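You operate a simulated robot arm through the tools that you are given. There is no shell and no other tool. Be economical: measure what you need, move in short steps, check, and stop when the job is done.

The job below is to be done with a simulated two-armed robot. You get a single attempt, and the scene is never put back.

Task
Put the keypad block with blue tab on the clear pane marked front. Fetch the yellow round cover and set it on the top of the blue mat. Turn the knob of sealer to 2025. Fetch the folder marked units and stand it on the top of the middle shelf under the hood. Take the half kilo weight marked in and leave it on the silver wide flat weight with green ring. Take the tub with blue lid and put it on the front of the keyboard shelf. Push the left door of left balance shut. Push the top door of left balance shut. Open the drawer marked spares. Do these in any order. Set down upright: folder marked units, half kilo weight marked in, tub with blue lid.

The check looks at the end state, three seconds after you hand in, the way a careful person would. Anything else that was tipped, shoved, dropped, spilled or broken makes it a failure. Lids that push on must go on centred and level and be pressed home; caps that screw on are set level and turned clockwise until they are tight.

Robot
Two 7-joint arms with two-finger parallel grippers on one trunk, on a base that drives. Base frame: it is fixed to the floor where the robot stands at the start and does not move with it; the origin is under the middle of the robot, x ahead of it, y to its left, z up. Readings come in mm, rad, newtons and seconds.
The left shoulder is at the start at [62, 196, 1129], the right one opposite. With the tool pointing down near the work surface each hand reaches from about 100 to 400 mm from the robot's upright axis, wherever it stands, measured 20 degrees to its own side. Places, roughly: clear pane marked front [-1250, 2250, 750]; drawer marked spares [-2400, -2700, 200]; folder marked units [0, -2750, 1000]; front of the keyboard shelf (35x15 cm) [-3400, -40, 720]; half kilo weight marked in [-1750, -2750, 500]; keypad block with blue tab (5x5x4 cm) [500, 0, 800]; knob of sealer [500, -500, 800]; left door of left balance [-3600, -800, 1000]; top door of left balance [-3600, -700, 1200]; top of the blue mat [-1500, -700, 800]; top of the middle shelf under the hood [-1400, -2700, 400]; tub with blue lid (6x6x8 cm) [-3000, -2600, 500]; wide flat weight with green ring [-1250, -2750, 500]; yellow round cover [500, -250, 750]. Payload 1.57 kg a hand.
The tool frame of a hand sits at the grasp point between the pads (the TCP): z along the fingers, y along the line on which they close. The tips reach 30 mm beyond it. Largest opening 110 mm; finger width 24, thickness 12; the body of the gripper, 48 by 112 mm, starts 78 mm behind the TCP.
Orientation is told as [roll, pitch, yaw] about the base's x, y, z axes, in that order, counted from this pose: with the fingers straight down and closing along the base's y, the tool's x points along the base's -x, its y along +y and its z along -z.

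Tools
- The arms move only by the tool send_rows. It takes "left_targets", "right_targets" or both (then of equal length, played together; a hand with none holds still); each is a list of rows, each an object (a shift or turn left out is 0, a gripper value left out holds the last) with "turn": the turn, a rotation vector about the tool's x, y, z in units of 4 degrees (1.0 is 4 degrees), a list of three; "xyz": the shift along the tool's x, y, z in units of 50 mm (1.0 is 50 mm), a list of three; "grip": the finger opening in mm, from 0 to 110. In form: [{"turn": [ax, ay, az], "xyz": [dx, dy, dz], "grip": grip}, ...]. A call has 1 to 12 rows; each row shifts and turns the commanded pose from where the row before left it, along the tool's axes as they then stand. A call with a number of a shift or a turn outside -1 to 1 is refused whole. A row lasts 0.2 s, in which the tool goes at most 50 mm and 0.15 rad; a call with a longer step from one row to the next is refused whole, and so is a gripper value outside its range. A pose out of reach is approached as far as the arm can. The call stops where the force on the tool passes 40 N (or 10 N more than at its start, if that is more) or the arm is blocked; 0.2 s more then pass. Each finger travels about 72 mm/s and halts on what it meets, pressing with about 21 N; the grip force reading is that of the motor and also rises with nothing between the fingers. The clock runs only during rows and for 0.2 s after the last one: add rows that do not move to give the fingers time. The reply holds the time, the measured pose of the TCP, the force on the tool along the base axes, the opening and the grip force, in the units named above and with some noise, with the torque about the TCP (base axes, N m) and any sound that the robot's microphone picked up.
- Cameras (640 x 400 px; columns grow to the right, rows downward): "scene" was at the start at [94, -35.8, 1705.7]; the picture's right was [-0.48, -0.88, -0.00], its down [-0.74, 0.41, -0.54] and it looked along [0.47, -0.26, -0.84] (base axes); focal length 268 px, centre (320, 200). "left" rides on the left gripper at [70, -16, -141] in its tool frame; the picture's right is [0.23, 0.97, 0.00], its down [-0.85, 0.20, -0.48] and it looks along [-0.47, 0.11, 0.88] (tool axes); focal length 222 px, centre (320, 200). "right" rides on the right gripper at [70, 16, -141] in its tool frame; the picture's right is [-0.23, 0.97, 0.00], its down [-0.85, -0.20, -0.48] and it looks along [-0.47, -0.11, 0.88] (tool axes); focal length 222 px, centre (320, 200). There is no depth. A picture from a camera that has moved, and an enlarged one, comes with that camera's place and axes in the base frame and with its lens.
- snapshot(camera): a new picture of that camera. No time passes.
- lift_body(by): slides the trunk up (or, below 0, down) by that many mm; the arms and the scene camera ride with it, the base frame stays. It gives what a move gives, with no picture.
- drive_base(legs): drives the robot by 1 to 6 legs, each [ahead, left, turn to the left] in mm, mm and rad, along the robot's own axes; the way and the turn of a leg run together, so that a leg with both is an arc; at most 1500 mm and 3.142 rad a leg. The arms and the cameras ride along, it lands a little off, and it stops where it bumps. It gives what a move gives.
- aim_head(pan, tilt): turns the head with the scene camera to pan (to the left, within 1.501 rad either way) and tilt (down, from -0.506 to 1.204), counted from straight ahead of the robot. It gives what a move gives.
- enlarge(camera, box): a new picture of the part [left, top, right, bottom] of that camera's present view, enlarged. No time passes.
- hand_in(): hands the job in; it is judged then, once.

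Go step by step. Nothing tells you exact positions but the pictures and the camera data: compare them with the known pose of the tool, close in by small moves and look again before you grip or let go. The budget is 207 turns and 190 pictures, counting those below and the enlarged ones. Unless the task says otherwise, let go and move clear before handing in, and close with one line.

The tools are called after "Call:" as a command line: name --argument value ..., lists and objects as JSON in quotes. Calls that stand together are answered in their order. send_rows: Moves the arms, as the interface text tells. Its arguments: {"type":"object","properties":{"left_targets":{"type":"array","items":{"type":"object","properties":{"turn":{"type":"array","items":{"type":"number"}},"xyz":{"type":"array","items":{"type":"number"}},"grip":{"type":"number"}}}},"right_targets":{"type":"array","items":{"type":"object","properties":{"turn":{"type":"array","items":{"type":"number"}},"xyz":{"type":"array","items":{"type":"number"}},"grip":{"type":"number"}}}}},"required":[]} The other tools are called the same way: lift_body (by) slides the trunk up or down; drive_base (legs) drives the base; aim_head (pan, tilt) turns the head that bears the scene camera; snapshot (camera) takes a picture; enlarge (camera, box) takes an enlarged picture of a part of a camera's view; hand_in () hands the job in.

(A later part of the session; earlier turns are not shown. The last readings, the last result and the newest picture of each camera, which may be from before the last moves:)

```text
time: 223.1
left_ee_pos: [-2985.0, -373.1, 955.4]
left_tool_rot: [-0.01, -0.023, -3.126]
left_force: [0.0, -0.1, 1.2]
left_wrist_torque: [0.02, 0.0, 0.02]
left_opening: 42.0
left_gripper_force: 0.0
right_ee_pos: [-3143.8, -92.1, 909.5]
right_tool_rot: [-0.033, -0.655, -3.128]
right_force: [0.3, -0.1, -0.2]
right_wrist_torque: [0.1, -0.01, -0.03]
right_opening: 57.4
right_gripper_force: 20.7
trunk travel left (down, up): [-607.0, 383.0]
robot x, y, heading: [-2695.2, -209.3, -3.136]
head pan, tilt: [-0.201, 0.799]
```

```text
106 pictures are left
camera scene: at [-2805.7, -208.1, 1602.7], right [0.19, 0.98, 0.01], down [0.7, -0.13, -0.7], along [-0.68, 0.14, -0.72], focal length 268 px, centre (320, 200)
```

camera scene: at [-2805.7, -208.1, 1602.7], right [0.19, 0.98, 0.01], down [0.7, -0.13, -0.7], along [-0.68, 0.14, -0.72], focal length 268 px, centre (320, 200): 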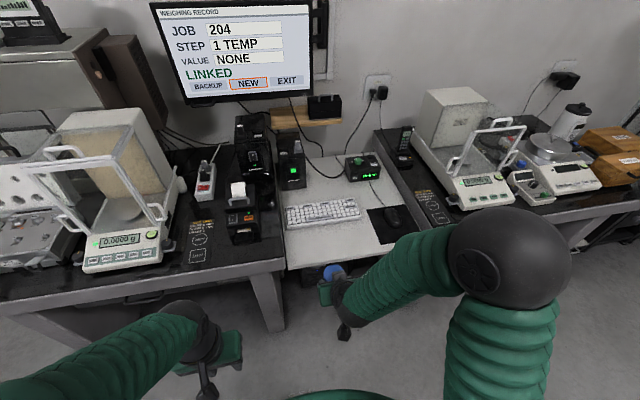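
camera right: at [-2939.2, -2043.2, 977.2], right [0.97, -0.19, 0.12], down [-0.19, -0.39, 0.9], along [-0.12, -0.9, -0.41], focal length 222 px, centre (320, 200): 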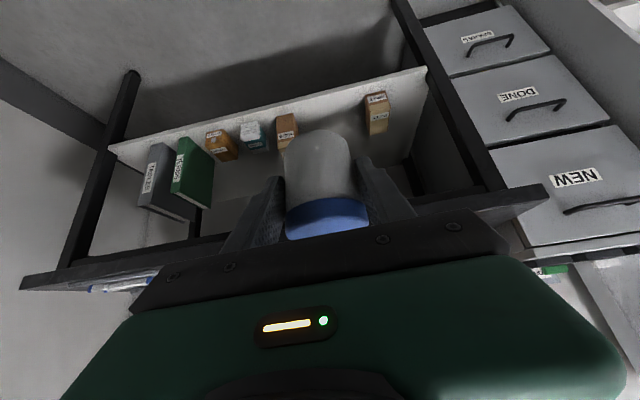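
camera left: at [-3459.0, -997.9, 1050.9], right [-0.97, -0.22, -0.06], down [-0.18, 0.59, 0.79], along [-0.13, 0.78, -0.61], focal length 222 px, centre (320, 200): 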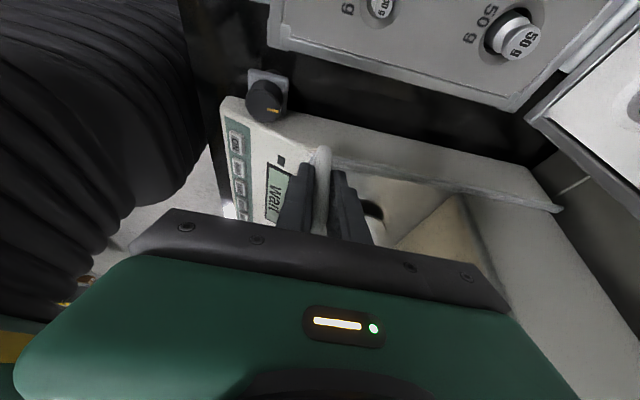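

The free strip in front of the keyboard spans x about -3470 to -3314 and y about -216 to 119. I'll drive in and lower the tub over [-3390, -50].

Call:
drive_base --legs '[[0, -42, 0], [246, 0, 0]]'

Call:
lift_body --by -95

Call:
snapshot --camera "right"

Call:
snapshot --camera "scene"

```text
time: 225.4
left_ee_pos: [-3232.2, -319.6, 957.1]
left_tool_rot: [0.0, -0.024, -3.128]
left_force: [-0.2, -0.1, -0.7]
left_wrist_torque: [0.01, 0.01, 0.0]
left_opening: 41.8
left_gripper_force: 0.1
right_ee_pos: [-3390.2, -40.7, 907.2]
right_tool_rot: [-0.019, -0.655, -3.135]
right_force: [0.7, 0.2, -1.9]
right_wrist_torque: [-0.01, -0.05, 0.0]
right_opening: 57.4
right_gripper_force: 21.2
trunk travel left (down, up): [-607.0, 383.0]
robot x, y, heading: [-2938.8, -167.5, -3.132]
head pan, tilt: [-0.201, 0.799]
```

```text
time: 226.7
left_ee_pos: [-3231.9, -320.1, 862.5]
left_tool_rot: [0.0, -0.025, -3.127]
left_force: [-0.2, 0.8, 0.4]
left_wrist_torque: [-0.02, 0.0, 0.04]
left_opening: 41.7
left_gripper_force: 0.0
right_ee_pos: [-3390.2, -40.5, 811.8]
right_tool_rot: [-0.021, -0.657, -3.134]
right_force: [-0.4, -0.2, -1.5]
right_wrist_torque: [-0.02, 0.02, 0.0]
right_opening: 57.7
right_gripper_force: 21.5
trunk travel left (down, up): [-512.0, 478.0]
robot x, y, heading: [-2943.1, -168.6, -3.137]
head pan, tilt: [-0.201, 0.799]
```

```text
105 pictures are left
camera right: at [-3248.2, -59.3, 882.7], right [-0.19, -0.97, 0.12], down [-0.38, 0.19, 0.9], along [-0.9, 0.12, -0.41], focal length 222 px, centre (320, 200)
```

right: 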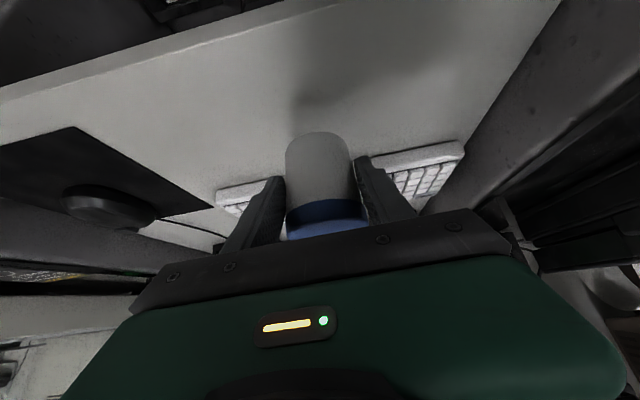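

```text
104 pictures are left
camera scene: at [-3053.3, -146.5, 1507.5], right [0.19, 0.98, 0.0], down [0.7, -0.14, -0.7], along [-0.68, 0.13, -0.72], focal length 268 px, centre (320, 200)
```

scene: 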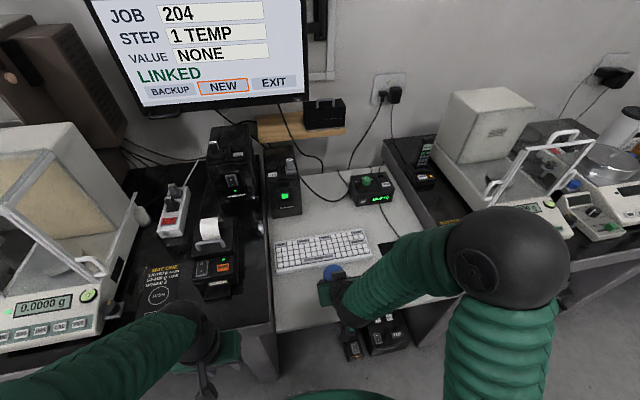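

The clearances look good. I'll lower with the trunk a little more, then in small arm steps until contact.

Call:
lift_body --by -30

Call:
send_rows --right_targets '[{"xyz": [0.05, 0, 0.065]}, {"xyz": [0.05, 0, 0.065]}, {"xyz": [0.05, 0, 0.065]}, {"xyz": [0.05, 0, 0.065]}, {"xyz": [0.05, 0, 0.065]}]'

Call:
enlarge --camera "right" --box '[220, 100, 440, 250]'

```text
time: 227.4
left_ee_pos: [-3231.9, -322.3, 832.0]
left_tool_rot: [-0.001, -0.024, -3.129]
left_force: [-0.2, 0.2, -0.6]
left_wrist_torque: [-0.02, 0.0, 0.02]
left_opening: 42.2
left_gripper_force: 0.1
right_ee_pos: [-3390.2, -42.3, 781.9]
right_tool_rot: [-0.022, -0.656, -3.133]
right_force: [-0.3, 0.4, -1.2]
right_wrist_torque: [-0.02, 0.01, -0.02]
right_opening: 57.4
right_gripper_force: 21.1
trunk travel left (down, up): [-482.0, 508.0]
robot x, y, heading: [-2940.2, -166.9, -3.137]
head pan, tilt: [-0.201, 0.799]
```

```text
time: 228.6
left_ee_pos: [-3231.6, -324.2, 832.2]
left_tool_rot: [-0.005, -0.027, -3.127]
left_force: [0.2, 0.7, 0.1]
left_wrist_torque: [-0.04, 0.0, 0.03]
left_opening: 42.1
left_gripper_force: 0.2
right_ee_pos: [-3391.0, -43.5, 762.5]
right_tool_rot: [-0.024, -0.662, -3.13]
right_force: [2.0, 1.0, 12.6]
right_wrist_torque: [-0.06, 0.23, 0.01]
right_opening: 56.6
right_gripper_force: 20.9
trunk travel left (down, up): [-482.0, 508.0]
robot x, y, heading: [-2942.5, -169.0, -3.135]
head pan, tilt: [-0.201, 0.799]
```

```text
2.67 times, centred on (330, 175) of right
camera zoom: at [-3247.5, -62.7, 833.0], right [-0.18, -0.98, 0.12], down [-0.38, 0.18, 0.91], along [-0.91, 0.12, -0.41], focal length 592 px, centre (293, 267)
```

zoom: 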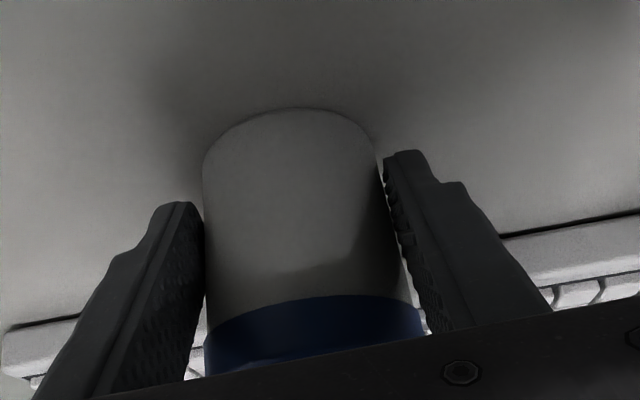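

It's in contact at 12.6 N. I'll open and withdraw along the tool axis.

Call:
send_rows --right_targets '[{"xyz": [0.02, 0, 0.025]}, {"grip": 64}, {"grip": 76}, {"grip": 88}, {"grip": 92}, {"xyz": [0, 0, -0.5]}, {"xyz": [0, 0, -0.8]}, {"xyz": [0, 0, -0.8]}]'

Call:
snapshot --camera "right"

```text
time: 230.4
left_ee_pos: [-3232.0, -325.5, 832.1]
left_tool_rot: [-0.003, -0.026, -3.127]
left_force: [0.2, 0.1, -0.3]
left_wrist_torque: [0.01, 0.03, -0.04]
left_opening: 41.9
left_gripper_force: 0.1
right_ee_pos: [-3369.1, -61.8, 852.0]
right_tool_rot: [-0.025, -0.657, -3.129]
right_force: [0.2, -0.2, 0.6]
right_wrist_torque: [0.03, 0.01, 0.01]
right_opening: 92.1
right_gripper_force: 0.1
right hand out of reach, approached as far as the arm can: row 6, 7, 8
trunk travel left (down, up): [-482.0, 508.0]
robot x, y, heading: [-2945.1, -167.0, -3.134]
head pan, tilt: [-0.201, 0.799]
```

```text
102 pictures are left
camera right: at [-3226.7, -81.6, 923.0], right [-0.18, -0.98, 0.12], down [-0.38, 0.18, 0.91], along [-0.9, 0.12, -0.41], focal length 222 px, centre (320, 200)
```

right: 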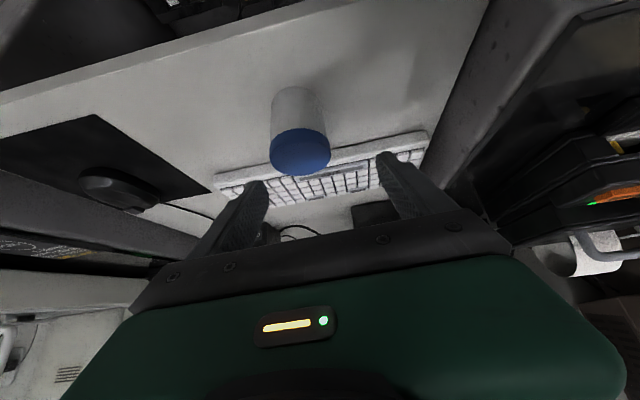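

The tub stands upright on the shelf. Next is the SPARES drawer: I'll back out, raise, and drive south to face the cabinet.

Call:
drive_base --legs '[[-350, 0, 0]]'

Call:
enlarge --camera "scene" --box '[220, 150, 480, 310]'

Call:
drive_base --legs '[[0, 0, 1.567], [0, 350, 0], [1450, 0, 0]]'

Call:
aim_head --pan 0 --tilt 0.7

Call:
snapshot --camera "scene"

```text
time: 232.7
left_ee_pos: [-2879.5, -321.5, 831.2]
left_tool_rot: [-0.004, -0.024, -3.126]
left_force: [-0.2, -0.5, 0.6]
left_wrist_torque: [0.01, 0.03, 0.01]
left_opening: 42.3
left_gripper_force: 0.0
right_ee_pos: [-3020.5, -60.1, 852.5]
right_tool_rot: [-0.024, -0.656, -3.13]
right_force: [0.0, 0.3, 0.3]
right_wrist_torque: [0.02, -0.02, 0.0]
right_opening: 91.9
right_gripper_force: 0.0
trunk travel left (down, up): [-482.0, 508.0]
robot x, y, heading: [-2587.3, -167.8, -3.133]
head pan, tilt: [-0.201, 0.799]
```

```text
2.46 times, centred on (350, 230) of scene
camera zoom: at [-2700.0, -149.7, 1477.6], right [0.19, 0.98, 0.0], down [0.7, -0.14, -0.7], along [-0.68, 0.13, -0.72], focal length 660 px, centre (246, 126)
```

zoom: 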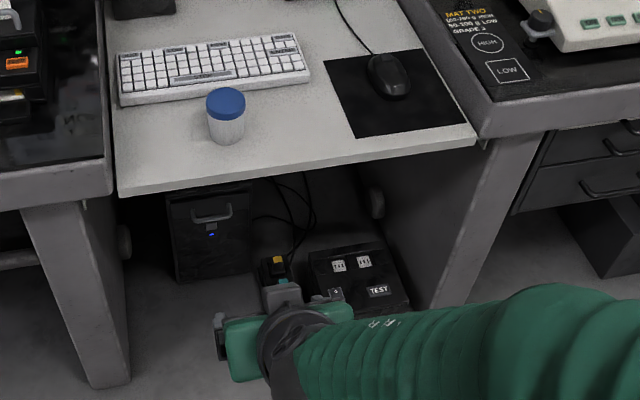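

```text
time: 245.6
left_ee_pos: [-2107.2, -1917.7, 832.3]
left_tool_rot: [-0.004, -0.023, -1.583]
left_force: [-0.2, 0.0, -0.8]
left_wrist_torque: [0.0, -0.02, 0.02]
left_opening: 42.0
left_gripper_force: 0.0
right_ee_pos: [-2373.5, -2050.0, 851.9]
right_tool_rot: [-0.025, -0.654, -1.587]
right_force: [0.0, 0.2, -0.1]
right_wrist_torque: [0.03, -0.04, -0.01]
right_opening: 92.1
right_gripper_force: 0.1
trunk travel left (down, up): [-482.0, 508.0]
robot x, y, heading: [-2259.1, -1625.6, -1.593]
head pan, tilt: [-0.201, 0.799]
```

```text
time: 246.3
left_ee_pos: [-2109.8, -1918.5, 832.3]
left_tool_rot: [-0.003, -0.025, -1.583]
left_force: [0.4, 0.8, 0.4]
left_wrist_torque: [0.0, -0.01, -0.03]
left_opening: 42.1
left_gripper_force: 0.0
right_ee_pos: [-2373.9, -2051.2, 850.9]
right_tool_rot: [-0.027, -0.656, -1.587]
right_force: [-0.2, 0.1, 0.1]
right_wrist_torque: [0.03, 0.0, 0.01]
right_opening: 91.9
right_gripper_force: 0.1
trunk travel left (down, up): [-482.0, 508.0]
robot x, y, heading: [-2258.9, -1627.4, -1.588]
head pan, tilt: [0.0, 0.7]
```

```text
100 pictures are left
camera scene: at [-2258.7, -1740.4, 1485.8], right [-1.0, 0.02, 0.0], down [0.01, 0.65, -0.76], along [-0.02, -0.76, -0.65], focal length 268 px, centre (320, 200)
```

scene: 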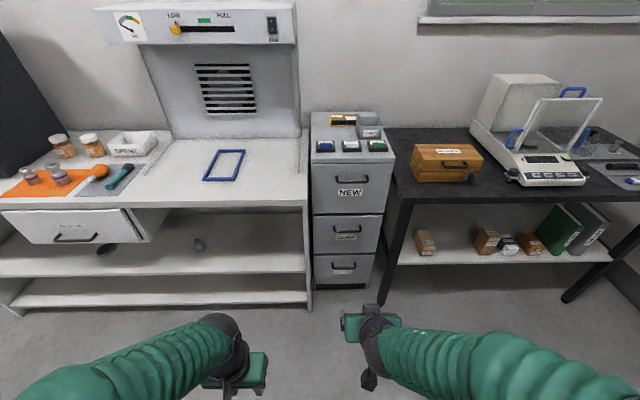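

I'll roll the right hand 90° and bring it horizontal, to grip the drawer's bar handle from the front.

Call:
send_rows --right_targets '[{"turn": [0, 0, -1]}, {"turn": [0, 0, -1]}, {"turn": [0, 0, -1]}, {"turn": [0, 0, -1]}, {"turn": [0, 0, -1]}, {"turn": [0, 0, -1]}, {"turn": [0, 0, -1]}, {"turn": [0, 0, -1]}, {"turn": [0, 0, -1]}, {"turn": [0, 0, -1]}, {"turn": [0, 0, -1]}, {"turn": [0, 0, -1]}]'

Call:
send_rows --right_targets '[{"turn": [0, 0, -1]}, {"turn": [0, 0, -1]}, {"turn": [0, 0, -1]}, {"turn": [0, 0, -1]}, {"turn": [0, 0, -1]}, {"turn": [0, 0, -1]}, {"turn": [0, 0, -1]}, {"turn": [0, 0, -1]}, {"turn": [0, 0, -1]}, {"turn": [0, 0, -1]}, {"turn": [0, 0, -0.5]}]'

Call:
send_rows --right_targets '[{"turn": [1, 0, 0]}, {"turn": [1, 0, 0]}, {"turn": [1, 0, 0]}, {"turn": [1, 0, 0]}, {"turn": [1, 0, 0]}, {"turn": [1, 0, 0]}, {"turn": [1, 0, 0]}, {"turn": [1, 0, 0]}, {"turn": [1, 0, 0]}, {"turn": [1, 0, 0]}, {"turn": [1, 0, 0]}, {"turn": [1, 0, 0]}]'

Call:
snapshot --camera "scene"

Call:
snapshot --camera "right"

```text
time: 248.9
left_ee_pos: [-2108.6, -1919.6, 830.9]
left_tool_rot: [-0.005, -0.024, -1.582]
left_force: [0.2, 0.3, 0.3]
left_wrist_torque: [0.0, 0.03, 0.0]
left_opening: 41.9
left_gripper_force: 0.1
right_ee_pos: [-2375.0, -2052.0, 852.1]
right_tool_rot: [-0.533, -0.403, -0.645]
right_force: [0.3, 0.0, -0.2]
right_wrist_torque: [0.0, 0.0, -0.01]
right_opening: 92.3
right_gripper_force: 0.0
trunk travel left (down, up): [-482.0, 508.0]
robot x, y, heading: [-2256.8, -1624.3, -1.592]
head pan, tilt: [0.0, 0.7]
```

```text
time: 251.3
left_ee_pos: [-2108.4, -1918.9, 831.4]
left_tool_rot: [-0.002, -0.025, -1.585]
left_force: [0.2, 0.6, 0.1]
left_wrist_torque: [0.01, -0.03, -0.03]
left_opening: 41.8
left_gripper_force: 0.1
right_ee_pos: [-2373.5, -2051.8, 851.5]
right_tool_rot: [-0.656, 0.02, -0.03]
right_force: [-0.5, 0.8, 0.2]
right_wrist_torque: [-0.02, -0.01, 0.02]
right_opening: 92.1
right_gripper_force: 0.2
trunk travel left (down, up): [-482.0, 508.0]
robot x, y, heading: [-2254.2, -1622.3, -1.59]
head pan, tilt: [0.0, 0.7]
```

```text
time: 253.9
left_ee_pos: [-2109.2, -1919.9, 831.4]
left_tool_rot: [-0.005, -0.025, -1.582]
left_force: [0.1, -0.1, -0.9]
left_wrist_torque: [0.0, -0.02, -0.01]
left_opening: 42.0
left_gripper_force: 0.1
right_ee_pos: [-2339.2, -2116.8, 857.5]
right_tool_rot: [-1.493, 0.02, -0.03]
right_force: [-0.4, 0.1, 0.0]
right_wrist_torque: [-0.02, -0.01, -0.03]
right_opening: 92.1
right_gripper_force: 0.0
right hand out of reach, approached as far as the arm can: row 1, 2, 3, 4, 5, 6, 7, 8
trunk travel left (down, up): [-482.0, 508.0]
robot x, y, heading: [-2258.0, -1624.4, -1.59]
head pan, tilt: [0.0, 0.7]
```

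```text
99 pictures are left
camera scene: at [-2258.2, -1741.6, 1485.8], right [-1.0, 0.02, 0.0], down [0.01, 0.65, -0.76], along [-0.02, -0.76, -0.65], focal length 268 px, centre (320, 200)
```

scene: 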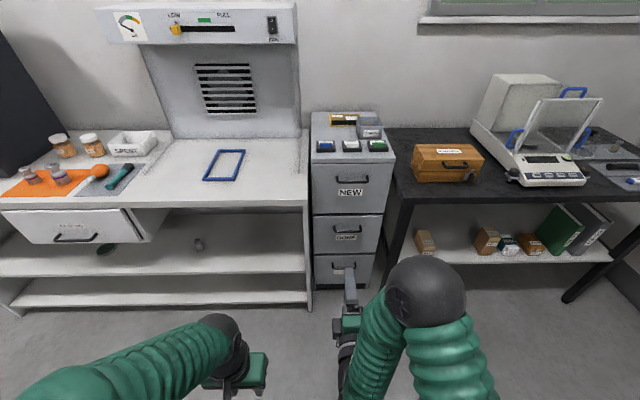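

```text
98 pictures are left
camera right: at [-2404.0, -1973.8, 854.7], right [0.21, 0.07, -0.98], down [0.87, 0.44, 0.22], along [0.44, -0.9, 0.03], focal length 222 px, centre (320, 200)
```

right: 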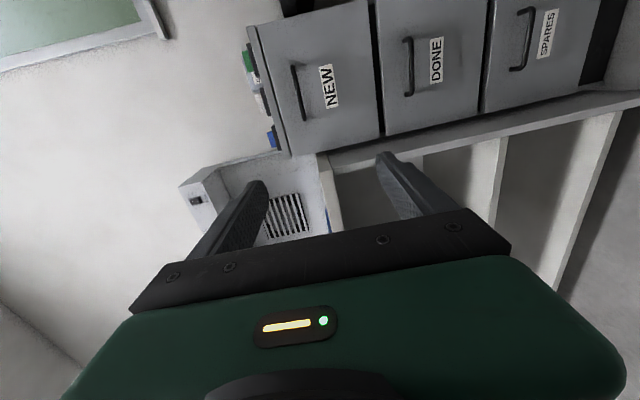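

The hand is horizontal. Averaging several views puts the SPARES handle near [-2395, -2565, 325]. I'll tuck the left hand back, lower the trunk, and approach for a closer look.

Call:
send_rows --left_targets '[{"xyz": [0.8, 0, 0]}, {"xyz": [0.8, 0, 0]}, {}]'

Call:
lift_body --by -400

Call:
drive_base --legs '[[0, -55, 0.02], [200, 0, 0]]'

Call:
aim_head --pan -0.2 --tilt 0.9

Call:
snapshot --camera "scene"

Call:
snapshot --camera "right"

```text
time: 254.8
left_ee_pos: [-2124.0, -1900.5, 859.7]
left_tool_rot: [-0.001, -0.022, -1.581]
left_force: [-0.8, -0.4, -0.1]
left_wrist_torque: [0.04, 0.01, 0.03]
left_opening: 42.2
left_gripper_force: 0.0
left hand out of reach, approached as far as the arm can: row 1, 2
right_ee_pos: [-2339.2, -2116.6, 856.1]
right_tool_rot: [-1.491, 0.021, -0.033]
right_force: [0.3, 0.1, 0.1]
right_wrist_torque: [0.02, -0.01, -0.01]
right_opening: 92.0
right_gripper_force: 0.1
trunk travel left (down, up): [-482.0, 508.0]
robot x, y, heading: [-2255.3, -1622.6, -1.586]
head pan, tilt: [0.0, 0.7]
```

```text
time: 258.6
left_ee_pos: [-2123.6, -1900.2, 459.5]
left_tool_rot: [-0.002, -0.022, -1.582]
left_force: [0.6, 0.1, 0.1]
left_wrist_torque: [-0.01, 0.03, -0.01]
left_opening: 42.0
left_gripper_force: 0.1
right_ee_pos: [-2340.7, -2116.2, 456.4]
right_tool_rot: [-1.495, 0.02, -0.03]
right_force: [-0.9, 0.7, 0.4]
right_wrist_torque: [0.0, -0.03, 0.01]
right_opening: 91.8
right_gripper_force: 0.0
trunk travel left (down, up): [-82.0, 908.0]
robot x, y, heading: [-2255.0, -1621.6, -1.593]
head pan, tilt: [0.0, 0.7]
```

```text
time: 260.7
left_ee_pos: [-2173.1, -2094.8, 459.9]
left_tool_rot: [-0.004, -0.023, -1.563]
left_force: [1.1, -0.3, 0.2]
left_wrist_torque: [0.0, 0.04, -0.04]
left_opening: 41.8
left_gripper_force: 0.1
right_ee_pos: [-2385.1, -2315.9, 456.5]
right_tool_rot: [-1.493, 0.021, -0.009]
right_force: [-0.3, -0.3, 1.2]
right_wrist_torque: [0.02, 0.02, 0.0]
right_opening: 91.8
right_gripper_force: 0.0
trunk travel left (down, up): [-82.0, 908.0]
robot x, y, heading: [-2311.0, -1817.5, -1.569]
head pan, tilt: [0.0, 0.7]
```

```text
time: 261.4
left_ee_pos: [-2172.4, -2094.4, 461.3]
left_tool_rot: [-0.002, -0.022, -1.563]
left_force: [-0.4, 0.6, 0.0]
left_wrist_torque: [0.02, 0.01, -0.01]
left_opening: 41.9
left_gripper_force: 0.1
right_ee_pos: [-2385.9, -2314.7, 457.2]
right_tool_rot: [-1.494, 0.022, -0.011]
right_force: [0.5, -0.1, -0.2]
right_wrist_torque: [0.0, 0.0, -0.06]
right_opening: 92.1
right_gripper_force: 0.0
trunk travel left (down, up): [-82.0, 908.0]
robot x, y, heading: [-2309.6, -1819.3, -1.57]
head pan, tilt: [-0.201, 0.901]
```

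```text
97 pictures are left
camera scene: at [-2326.4, -1926.3, 1069.7], right [-0.98, 0.2, 0.0], down [0.15, 0.77, -0.62], along [-0.12, -0.61, -0.78], focal length 268 px, centre (320, 200)
```

scene: 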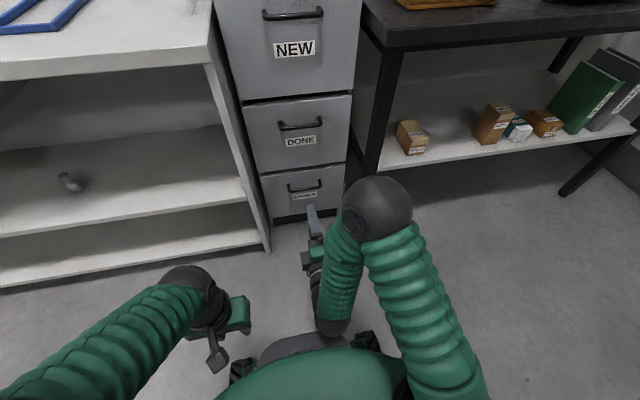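

```text
96 pictures are left
camera right: at [-2452.4, -2172.9, 455.0], right [0.21, 0.07, -0.98], down [0.86, 0.45, 0.22], along [0.46, -0.89, 0.03], focal length 222 px, centre (320, 200)
```

right: 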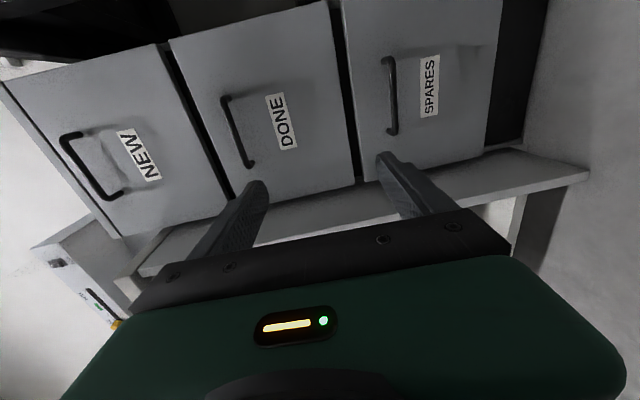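

The handle is now fixed at about [-2402, -2577, 312]. I'll lower the trunk fully, bring the hand to that height, and look again.

Call:
lift_body --by -80

Call:
send_rows --right_targets '[{"xyz": [0.15, 0.4, 0], "grip": 75}, {"xyz": [0.15, 0.4, 0], "grip": 60}, {"xyz": [0, 0.45, 0]}, {}]'

Call:
snapshot --camera "right"

```text
time: 262.6
left_ee_pos: [-2172.7, -2095.0, 381.2]
left_tool_rot: [-0.001, -0.023, -1.56]
left_force: [-0.2, -0.1, -0.3]
left_wrist_torque: [-0.01, 0.0, 0.02]
left_opening: 41.9
left_gripper_force: 0.1
right_ee_pos: [-2384.6, -2315.5, 378.5]
right_tool_rot: [-1.495, 0.021, -0.009]
right_force: [0.5, 0.4, -0.8]
right_wrist_torque: [-0.01, 0.06, -0.02]
right_opening: 91.9
right_gripper_force: 0.0
trunk travel left (down, up): [-2.0, 988.0]
robot x, y, heading: [-2312.6, -1823.2, -1.565]
head pan, tilt: [-0.201, 0.901]
```

```text
time: 263.6
left_ee_pos: [-2173.0, -2095.1, 380.3]
left_tool_rot: [-0.003, -0.025, -1.562]
left_force: [0.4, 0.4, -0.1]
left_wrist_torque: [0.0, 0.0, -0.01]
left_opening: 42.0
left_gripper_force: 0.1
right_ee_pos: [-2400.5, -2309.7, 314.3]
right_tool_rot: [-1.493, 0.021, -0.011]
right_force: [-0.7, -0.1, -1.1]
right_wrist_torque: [0.0, 0.0, 0.0]
right_opening: 59.9
right_gripper_force: 0.2
trunk travel left (down, up): [-2.0, 988.0]
robot x, y, heading: [-2313.5, -1819.9, -1.568]
head pan, tilt: [-0.201, 0.901]
```

```text
95 pictures are left
camera right: at [-2468.1, -2168.5, 312.9], right [0.21, 0.07, -0.98], down [0.86, 0.45, 0.22], along [0.46, -0.89, 0.03], focal length 222 px, centre (320, 200)
```

right: 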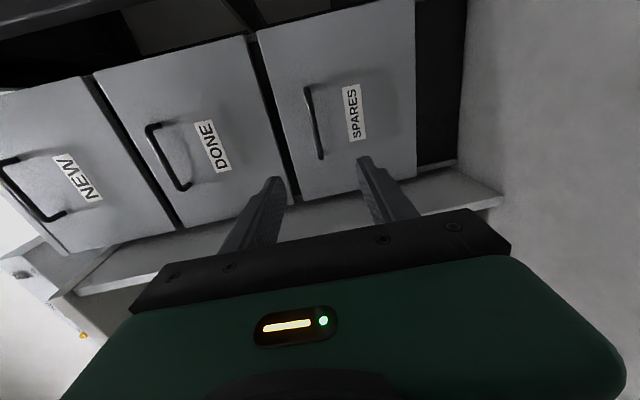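

The bar appears at z near 308. I'll lower 4 mm and drive ahead 230.

Call:
send_rows --right_targets '[{"xyz": [0.08, 0.08, 0]}]'

Call:
drive_base --legs '[[225, 0, 0]]'

Call:
snapshot --camera "right"

Call:
snapshot --camera "scene"

```text
time: 264.0
left_ee_pos: [-2172.9, -2095.4, 380.5]
left_tool_rot: [-0.002, -0.022, -1.561]
left_force: [0.3, -0.1, -0.4]
left_wrist_torque: [0.02, -0.01, 0.0]
left_opening: 42.0
left_gripper_force: 0.2
right_ee_pos: [-2405.4, -2310.5, 312.3]
right_tool_rot: [-1.493, 0.021, -0.012]
right_force: [-0.4, 0.1, 0.6]
right_wrist_torque: [0.02, 0.02, -0.02]
right_opening: 60.3
right_gripper_force: 0.0
trunk travel left (down, up): [-2.0, 988.0]
robot x, y, heading: [-2312.4, -1821.9, -1.57]
head pan, tilt: [-0.201, 0.901]
```

```text
time: 265.7
left_ee_pos: [-2174.4, -2320.4, 381.7]
left_tool_rot: [-0.001, -0.022, -1.562]
left_force: [0.7, 0.2, 0.2]
left_wrist_torque: [0.01, 0.0, 0.01]
left_opening: 42.0
left_gripper_force: 0.0
right_ee_pos: [-2405.4, -2534.9, 310.9]
right_tool_rot: [-1.494, 0.021, -0.011]
right_force: [-0.5, -0.5, -0.3]
right_wrist_torque: [0.02, 0.04, -0.01]
right_opening: 60.1
right_gripper_force: 0.1
trunk travel left (down, up): [-2.0, 988.0]
robot x, y, heading: [-2309.7, -2045.2, -1.567]
head pan, tilt: [-0.201, 0.901]
```

```text
94 pictures are left
camera right: at [-2472.6, -2393.7, 308.8], right [0.21, 0.07, -0.98], down [0.86, 0.45, 0.22], along [0.46, -0.89, 0.03], focal length 222 px, centre (320, 200)
```

right: 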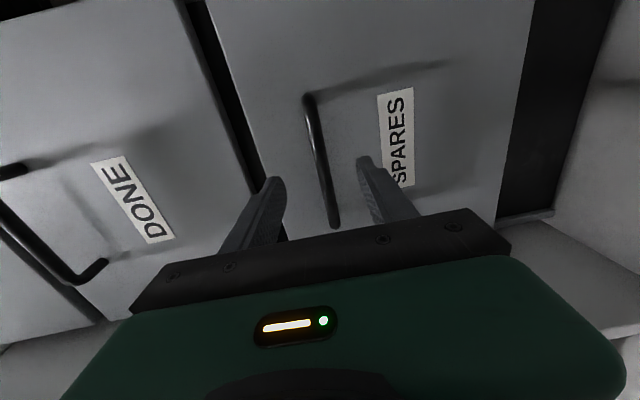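

```text
93 pictures are left
camera scene: at [-2326.4, -2152.5, 989.7], right [-0.98, 0.2, 0.0], down [0.16, 0.77, -0.62], along [-0.12, -0.61, -0.78], focal length 268 px, centre (320, 200)
```

scene: 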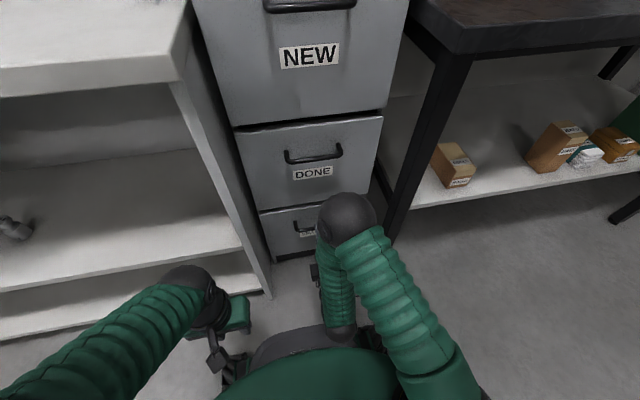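

The bar lies midway between the fingers. I'll advance 24 mm and close on it.

Call:
drive_base --legs '[[24, 0, 0]]'

Call:
send_rows --right_targets '[{"grip": 45}, {"grip": 30}, {"grip": 15}, {"grip": 5}, {"grip": 5}]'

Call:
snapshot --camera "right"

```text
time: 266.5
left_ee_pos: [-2172.9, -2345.5, 381.2]
left_tool_rot: [-0.002, -0.026, -1.563]
left_force: [0.3, 0.5, 1.0]
left_wrist_torque: [-0.01, 0.03, -0.05]
left_opening: 41.9
left_gripper_force: 0.0
right_ee_pos: [-2405.2, -2559.1, 313.0]
right_tool_rot: [-1.494, 0.022, -0.014]
right_force: [-0.3, -0.5, -0.4]
right_wrist_torque: [-0.03, 0.04, 0.03]
right_opening: 60.1
right_gripper_force: 0.1
trunk travel left (down, up): [-2.0, 988.0]
robot x, y, heading: [-2310.2, -2071.1, -1.568]
head pan, tilt: [-0.201, 0.901]
```

```text
time: 267.7
left_ee_pos: [-2173.9, -2345.1, 380.6]
left_tool_rot: [-0.001, -0.023, -1.562]
left_force: [0.1, -0.7, 0.8]
left_wrist_torque: [0.01, -0.05, -0.02]
left_opening: 41.9
left_gripper_force: 0.0
right_ee_pos: [-2405.8, -2559.7, 309.8]
right_tool_rot: [-1.49, 0.018, -0.011]
right_force: [0.8, 2.5, -16.5]
right_wrist_torque: [0.34, -0.26, 0.11]
right_opening: 19.5
right_gripper_force: 7.8
trunk travel left (down, up): [-2.0, 988.0]
robot x, y, heading: [-2313.5, -2070.6, -1.57]
head pan, tilt: [-0.201, 0.901]
```

```text
92 pictures are left
camera right: at [-2472.7, -2417.5, 308.0], right [0.21, 0.08, -0.97], down [0.86, 0.45, 0.22], along [0.46, -0.89, 0.03], focal length 222 px, centre (320, 200)
```

right: 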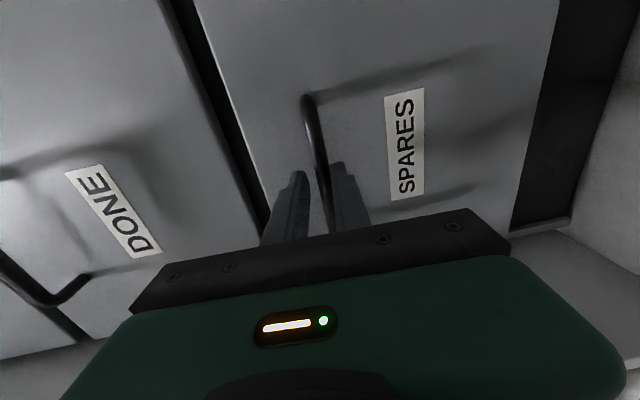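

One finger touches first. I'll shift down 4 mm to centre and finish closing.

Call:
send_rows --right_targets '[{"xyz": [0, 0.05, 0], "grip": 5}, {"xyz": [0, 0.03, 0], "grip": 5}, {"grip": 5}, {"grip": 5}]'

Call:
snapshot --camera "right"

```text
time: 268.7
left_ee_pos: [-2173.3, -2346.4, 380.4]
left_tool_rot: [-0.002, -0.024, -1.562]
left_force: [0.1, -0.2, 0.0]
left_wrist_torque: [0.01, -0.02, -0.02]
left_opening: 42.2
left_gripper_force: 0.0
right_ee_pos: [-2406.2, -2560.1, 308.2]
right_tool_rot: [-1.494, 0.019, -0.011]
right_force: [1.0, 3.6, -8.5]
right_wrist_torque: [0.25, -0.12, 0.0]
right_opening: 13.9
right_gripper_force: 5.2
trunk travel left (down, up): [-2.0, 988.0]
robot x, y, heading: [-2310.2, -2071.9, -1.567]
head pan, tilt: [-0.201, 0.901]
```

```text
91 pictures are left
camera right: at [-2472.7, -2417.4, 304.6], right [0.21, 0.07, -0.98], down [0.86, 0.45, 0.22], along [0.46, -0.89, 0.03], focal length 222 px, centre (320, 200)
```

right: 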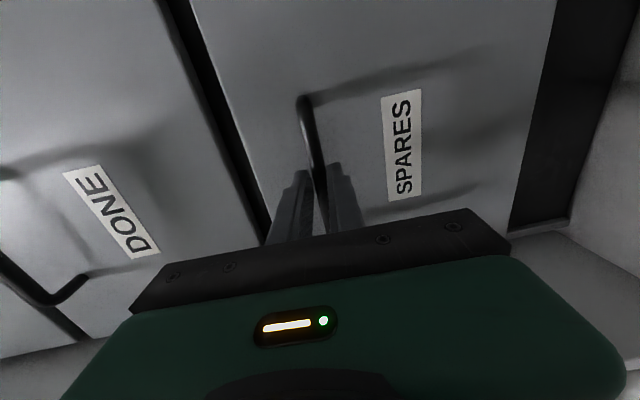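

Call:
send_rows --right_targets '[{"xyz": [0, 0.06, 0.04], "grip": 3}, {"grip": 3}, {"grip": 3}]'

```text
time: 269.5
left_ee_pos: [-2173.2, -2344.6, 381.6]
left_tool_rot: [-0.002, -0.028, -1.562]
left_force: [0.8, -0.2, 0.0]
left_wrist_torque: [-0.02, 0.01, -0.01]
left_opening: 41.7
left_gripper_force: 0.1
right_ee_pos: [-2406.6, -2562.3, 306.7]
right_tool_rot: [-1.499, 0.017, -0.013]
right_force: [-1.2, 14.8, 10.8]
right_wrist_torque: [-0.19, -0.69, -0.06]
right_opening: 12.2
right_gripper_force: 29.7
trunk travel left (down, up): [-2.0, 988.0]
robot x, y, heading: [-2308.5, -2070.5, -1.566]
head pan, tilt: [-0.201, 0.901]
```

The bar is gripped. I'll drive back to pull the drawer open.

Call:
drive_base --legs '[[-120, 0, 0]]'

Call:
snapshot --camera "scene"

```text
time: 270.8
left_ee_pos: [-2174.2, -2224.4, 381.2]
left_tool_rot: [-0.003, -0.027, -1.561]
left_force: [-0.8, -0.1, -0.4]
left_wrist_torque: [-0.02, 0.0, 0.0]
left_opening: 42.0
left_gripper_force: 0.0
right_ee_pos: [-2405.1, -2441.6, 306.1]
right_tool_rot: [-1.498, 0.02, -0.009]
right_force: [-5.9, -2.7, 19.4]
right_wrist_torque: [-0.37, -0.68, -0.09]
right_opening: 12.2
right_gripper_force: 29.1
trunk travel left (down, up): [-2.0, 988.0]
robot x, y, heading: [-2309.2, -1954.5, -1.569]
head pan, tilt: [-0.201, 0.901]
```

```text
90 pictures are left
camera scene: at [-2326.6, -2054.3, 990.1], right [-0.98, 0.2, 0.0], down [0.15, 0.77, -0.62], along [-0.12, -0.61, -0.78], focal length 268 px, centre (320, 200)
```

scene: 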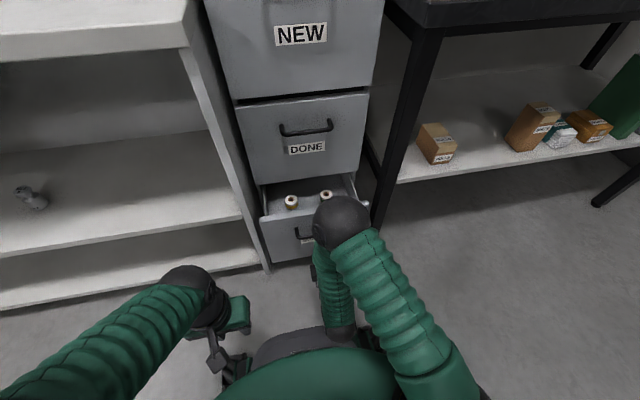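

The drawer is opening. I'll pull another 140 mm.

Call:
drive_base --legs '[[-130, 0, 0]]'

Call:
snapshot --camera "scene"

```text
time: 272.1
left_ee_pos: [-2173.4, -2091.8, 381.0]
left_tool_rot: [-0.001, -0.025, -1.561]
left_force: [0.5, 0.3, -0.5]
left_wrist_torque: [0.0, 0.05, -0.03]
left_opening: 42.1
left_gripper_force: 0.0
right_ee_pos: [-2405.8, -2309.6, 307.2]
right_tool_rot: [-1.501, 0.019, -0.01]
right_force: [-0.9, -0.8, 12.3]
right_wrist_torque: [-0.22, -0.7, 0.02]
right_opening: 11.6
right_gripper_force: 29.5
trunk travel left (down, up): [-2.0, 988.0]
robot x, y, heading: [-2312.6, -1819.8, -1.569]
head pan, tilt: [-0.201, 0.901]
```

```text
89 pictures are left
camera scene: at [-2326.6, -1922.7, 990.0], right [-0.98, 0.2, 0.0], down [0.15, 0.77, -0.62], along [-0.12, -0.61, -0.78], focal length 268 px, centre (320, 200)
```

scene: 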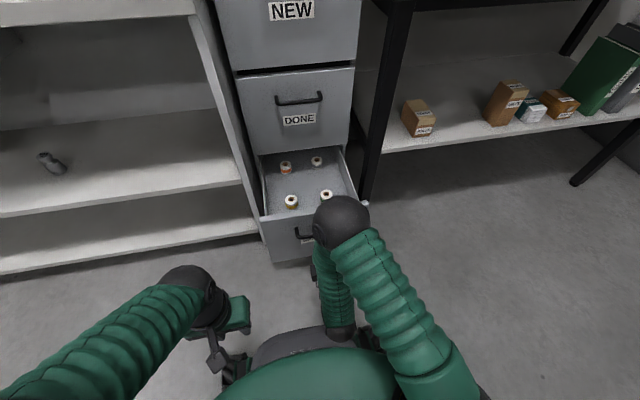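

Call:
drive_base --legs '[[-50, 0, 0]]'

Call:
snapshot --camera "right"

Call:
enlarge --camera "scene" --box '[220, 80, 400, 280]'

```text
time: 273.0
left_ee_pos: [-2173.9, -2041.4, 381.2]
left_tool_rot: [-0.004, -0.024, -1.561]
left_force: [0.4, -0.5, 0.2]
left_wrist_torque: [0.02, 0.01, 0.0]
left_opening: 42.1
left_gripper_force: 0.0
right_ee_pos: [-2406.3, -2260.2, 306.2]
right_tool_rot: [-1.501, 0.019, -0.013]
right_force: [3.0, -1.4, 7.7]
right_wrist_torque: [-0.13, -0.75, 0.1]
right_opening: 11.9
right_gripper_force: 29.0
trunk travel left (down, up): [-2.0, 988.0]
robot x, y, heading: [-2310.5, -1769.3, -1.57]
head pan, tilt: [-0.201, 0.901]
```

```text
88 pictures are left
camera right: at [-2472.7, -2117.6, 302.6], right [0.21, 0.07, -0.98], down [0.86, 0.45, 0.22], along [0.46, -0.89, 0.04], focal length 222 px, centre (320, 200)
```

right: 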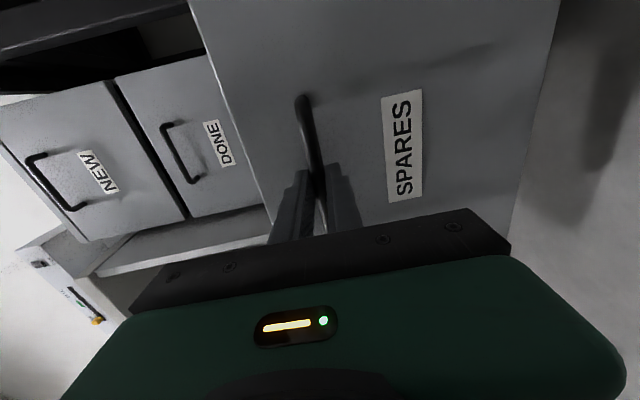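

```text
2.00 times, centred on (310, 180) of scene
camera zoom: at [-2326.5, -1873.4, 989.8], right [-0.98, 0.2, 0.0], down [0.15, 0.77, -0.62], along [-0.12, -0.61, -0.78], focal length 536 px, centre (340, 240)
```

zoom: 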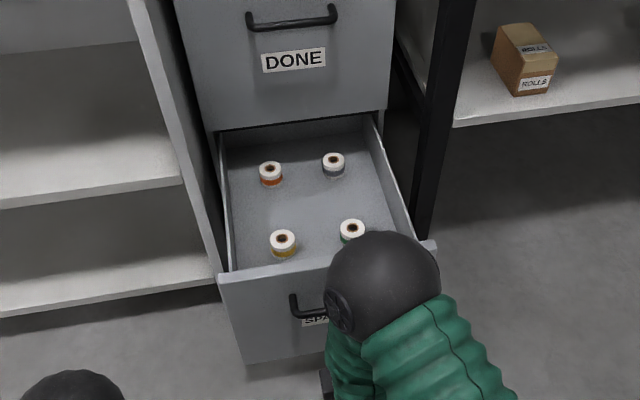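

The drawer is out 300 mm, with its back wall visible. I'll release and back away.

Call:
send_rows --right_targets '[{"grip": 25}, {"grip": 40}, {"grip": 55}, {"grip": 60}]'

Call:
drive_base --legs '[[-200, 0, 0]]'

Call:
snapshot --camera "scene"

```text
time: 274.0
left_ee_pos: [-2174.4, -2042.2, 380.5]
left_tool_rot: [-0.004, -0.024, -1.561]
left_force: [0.4, -0.2, -1.0]
left_wrist_torque: [-0.01, -0.03, -0.04]
left_opening: 42.0
left_gripper_force: 0.0
right_ee_pos: [-2406.3, -2259.2, 306.0]
right_tool_rot: [-1.501, 0.018, -0.01]
right_force: [0.2, 0.6, 0.4]
right_wrist_torque: [0.02, -0.02, -0.02]
right_opening: 60.0
right_gripper_force: 0.0
trunk travel left (down, up): [-2.0, 988.0]
robot x, y, heading: [-2317.1, -1767.2, -1.564]
head pan, tilt: [-0.201, 0.901]
```

```text
time: 275.6
left_ee_pos: [-2173.5, -1840.2, 380.6]
left_tool_rot: [-0.004, -0.025, -1.559]
left_force: [0.2, 0.2, 0.1]
left_wrist_torque: [0.0, 0.02, 0.01]
left_opening: 42.0
left_gripper_force: 0.2
right_ee_pos: [-2405.4, -2058.3, 306.1]
right_tool_rot: [-1.5, 0.018, -0.01]
right_force: [0.5, 0.3, 0.5]
right_wrist_torque: [-0.03, -0.02, 0.0]
right_opening: 59.8
right_gripper_force: 0.1
trunk travel left (down, up): [-2.0, 988.0]
robot x, y, heading: [-2308.4, -1570.0, -1.568]
head pan, tilt: [-0.201, 0.901]
```

```text
86 pictures are left
camera scene: at [-2327.0, -1672.5, 989.7], right [-0.98, 0.2, 0.0], down [0.15, 0.77, -0.62], along [-0.12, -0.61, -0.78], focal length 268 px, centre (320, 200)
```

scene: 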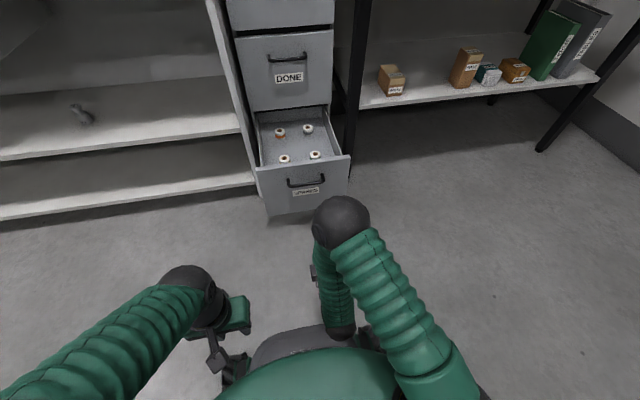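

The SPARES drawer stays open. Next is the half-kilo weight: I'll raise the trunk and shift along to see it.

Call:
lift_body --by 300

Call:
drive_base --legs '[[100, 0, 0], [0, 420, 0]]'

Call:
aim_head --pan 0.3 --tilt 0.6

Call:
snapshot --camera "scene"

```text
time: 278.6
left_ee_pos: [-2173.9, -1840.3, 680.8]
left_tool_rot: [-0.001, -0.024, -1.56]
left_force: [0.2, 0.0, 0.8]
left_wrist_torque: [0.01, 0.02, 0.01]
left_opening: 41.8
left_gripper_force: 0.1
right_ee_pos: [-2405.5, -2058.8, 607.3]
right_tool_rot: [-1.501, 0.019, -0.009]
right_force: [0.2, -0.2, -0.2]
right_wrist_torque: [0.0, 0.02, -0.01]
right_opening: 60.1
right_gripper_force: 0.0
trunk travel left (down, up): [-302.0, 688.0]
robot x, y, heading: [-2315.7, -1563.7, -1.571]
head pan, tilt: [-0.201, 0.901]
```

```text
time: 281.9
left_ee_pos: [-1748.5, -1937.6, 680.5]
left_tool_rot: [0.0, -0.024, -1.554]
left_force: [0.4, 0.4, -0.6]
left_wrist_torque: [0.0, 0.02, -0.03]
left_opening: 41.9
left_gripper_force: 0.1
right_ee_pos: [-1977.9, -2157.9, 606.0]
right_tool_rot: [-1.503, 0.016, -0.007]
right_force: [-0.3, 0.5, 0.3]
right_wrist_torque: [-0.01, -0.01, 0.03]
right_opening: 60.1
right_gripper_force: 0.1
trunk travel left (down, up): [-302.0, 688.0]
robot x, y, heading: [-1888.1, -1664.9, -1.564]
head pan, tilt: [-0.201, 0.901]
```

```text
time: 282.9
left_ee_pos: [-1745.6, -1937.6, 680.5]
left_tool_rot: [-0.004, -0.026, -1.556]
left_force: [-0.8, 0.7, -0.2]
left_wrist_torque: [-0.01, -0.01, -0.02]
left_opening: 41.9
left_gripper_force: 0.1
right_ee_pos: [-1977.4, -2156.9, 605.5]
right_tool_rot: [-1.502, 0.018, -0.004]
right_force: [0.5, 0.3, 1.1]
right_wrist_torque: [0.0, 0.01, 0.03]
right_opening: 60.2
right_gripper_force: 0.0
trunk travel left (down, up): [-302.0, 688.0]
robot x, y, heading: [-1885.9, -1667.8, -1.562]
head pan, tilt: [0.3, 0.6]
```

```text
85 pictures are left
camera scene: at [-1859.0, -1781.5, 1314.4], right [-0.95, -0.3, 0.0], down [-0.17, 0.54, -0.82], along [0.25, -0.79, -0.57], focal length 268 px, centre (320, 200)
```

scene: 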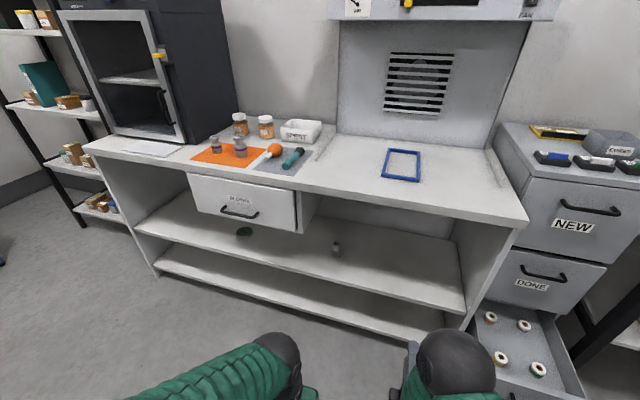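

Call:
enlarge --camera "scene" --box '[200, 200, 380, 300]'

Call:
enlarge --camera "scene" --box '[310, 225, 370, 265]'

```text
3.56 times, centred on (290, 250) of scene
camera zoom: at [-1859.0, -1781.5, 1314.4], right [-0.95, -0.3, 0.0], down [-0.17, 0.54, -0.82], along [0.25, -0.79, -0.57], focal length 954 px, centre (427, 22)
```

zoom: 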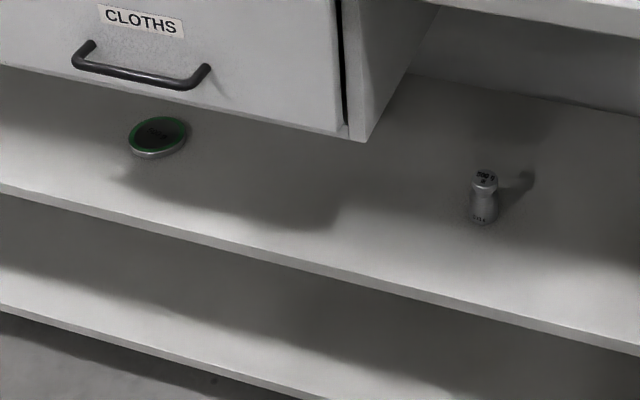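

```text
10.00 times, centred on (340, 245) of scene
camera zoom: at [-1859.0, -1781.5, 1314.4], right [-0.95, -0.3, 0.0], down [-0.17, 0.54, -0.82], along [0.25, -0.79, -0.57], focal length 2682 px, centre (120, -250)
```

zoom: 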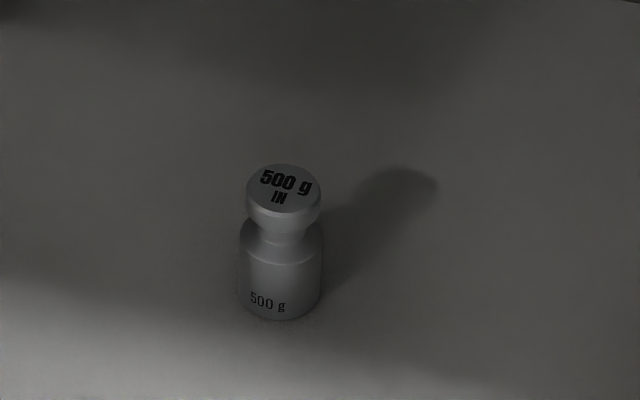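

The shelf weight is the "500 g IN" one, at about [-1662, -2643] on a shelf at z near 400. The green-ring disc is near [-1182, -2651], under the open CLOTHS drawer, so I need a low, nearly horizontal reach. I'll pull the right hand back, then extend and tilt the left hand.

Call:
send_rows --left_targets '[{"xyz": [-0.9, 0.4, 0], "grip": 75}, {"xyz": [-0.9, 0.4, 0], "grip": 75}, {"xyz": [-0.9, 0.4, 0]}, {"xyz": [-0.9, 0.4, 0]}, {"xyz": [-0.9, 0, 0]}, {"xyz": [-0.9, 0, 0]}, {"turn": [0, -1, 0]}, {"turn": [0, -1, 0]}, {"turn": [0, -1, 0]}, {"turn": [0, -1, 0]}, {"turn": [0, -1, 0]}, {"turn": [0, -1, 0]}]' --right_targets '[{"xyz": [0, 0, -0.8]}, {"xyz": [0, 0, -0.8]}, {"xyz": [0, 0, -0.8]}, {"xyz": [0, 0, -0.8]}, {}, {}, {}, {}, {}, {}, {}, {}]'

Call:
send_rows --left_targets '[{"turn": [0, -1, 0]}, {"turn": [0, -1, 0]}, {"turn": [0, -1, 0]}, {"turn": [0, -1, 0]}, {"turn": [0, -1, 0]}, {"turn": [0, -1, 0]}, {"turn": [0, -1, 0]}, {"turn": [0, -1, 0]}, {}]'

Call:
snapshot --camera "scene"

```text
time: 283.7
left_ee_pos: [-1682.4, -2075.1, 683.7]
left_tool_rot: [-0.001, -0.025, -1.554]
left_force: [0.2, -0.4, 0.1]
left_wrist_torque: [0.01, 0.0, 0.01]
left_opening: 75.0
left_gripper_force: 0.1
right_ee_pos: [-2045.5, -2095.6, 623.3]
right_tool_rot: [-1.607, -0.034, -0.269]
right_force: [0.1, 0.2, 0.5]
right_wrist_torque: [0.0, -0.02, -0.01]
right_opening: 59.8
right_gripper_force: 0.0
right hand out of reach, approached as far as the arm can: row 2, 3, 4
trunk travel left (down, up): [-302.0, 688.0]
robot x, y, heading: [-1884.0, -1665.5, -1.564]
head pan, tilt: [0.3, 0.6]
stopped in row 4 (right hand): the arm was blocked; the commanded pose is now the measured one
```

```text
time: 285.7
left_ee_pos: [-1681.5, -2087.7, 689.9]
left_tool_rot: [-0.003, -0.581, -1.554]
left_force: [-0.4, -0.8, -0.1]
left_wrist_torque: [0.03, 0.01, 0.03]
left_opening: 75.0
left_gripper_force: 0.1
left hand out of reach, approached as far as the arm can: row 8
right_ee_pos: [-2044.7, -2095.6, 622.2]
right_tool_rot: [-1.604, -0.034, -0.268]
right_force: [0.3, 0.1, 0.6]
right_wrist_torque: [0.0, 0.03, 0.0]
right_opening: 60.1
right_gripper_force: 0.0
trunk travel left (down, up): [-302.0, 688.0]
robot x, y, heading: [-1885.4, -1662.2, -1.562]
head pan, tilt: [0.3, 0.6]
```

```text
82 pictures are left
camera scene: at [-1858.6, -1781.4, 1314.4], right [-0.95, -0.3, 0.0], down [-0.17, 0.54, -0.82], along [0.25, -0.79, -0.57], focal length 268 px, centre (320, 200)
```

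scene: 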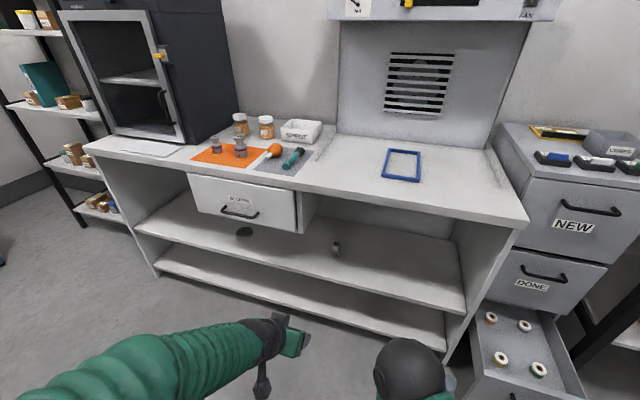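

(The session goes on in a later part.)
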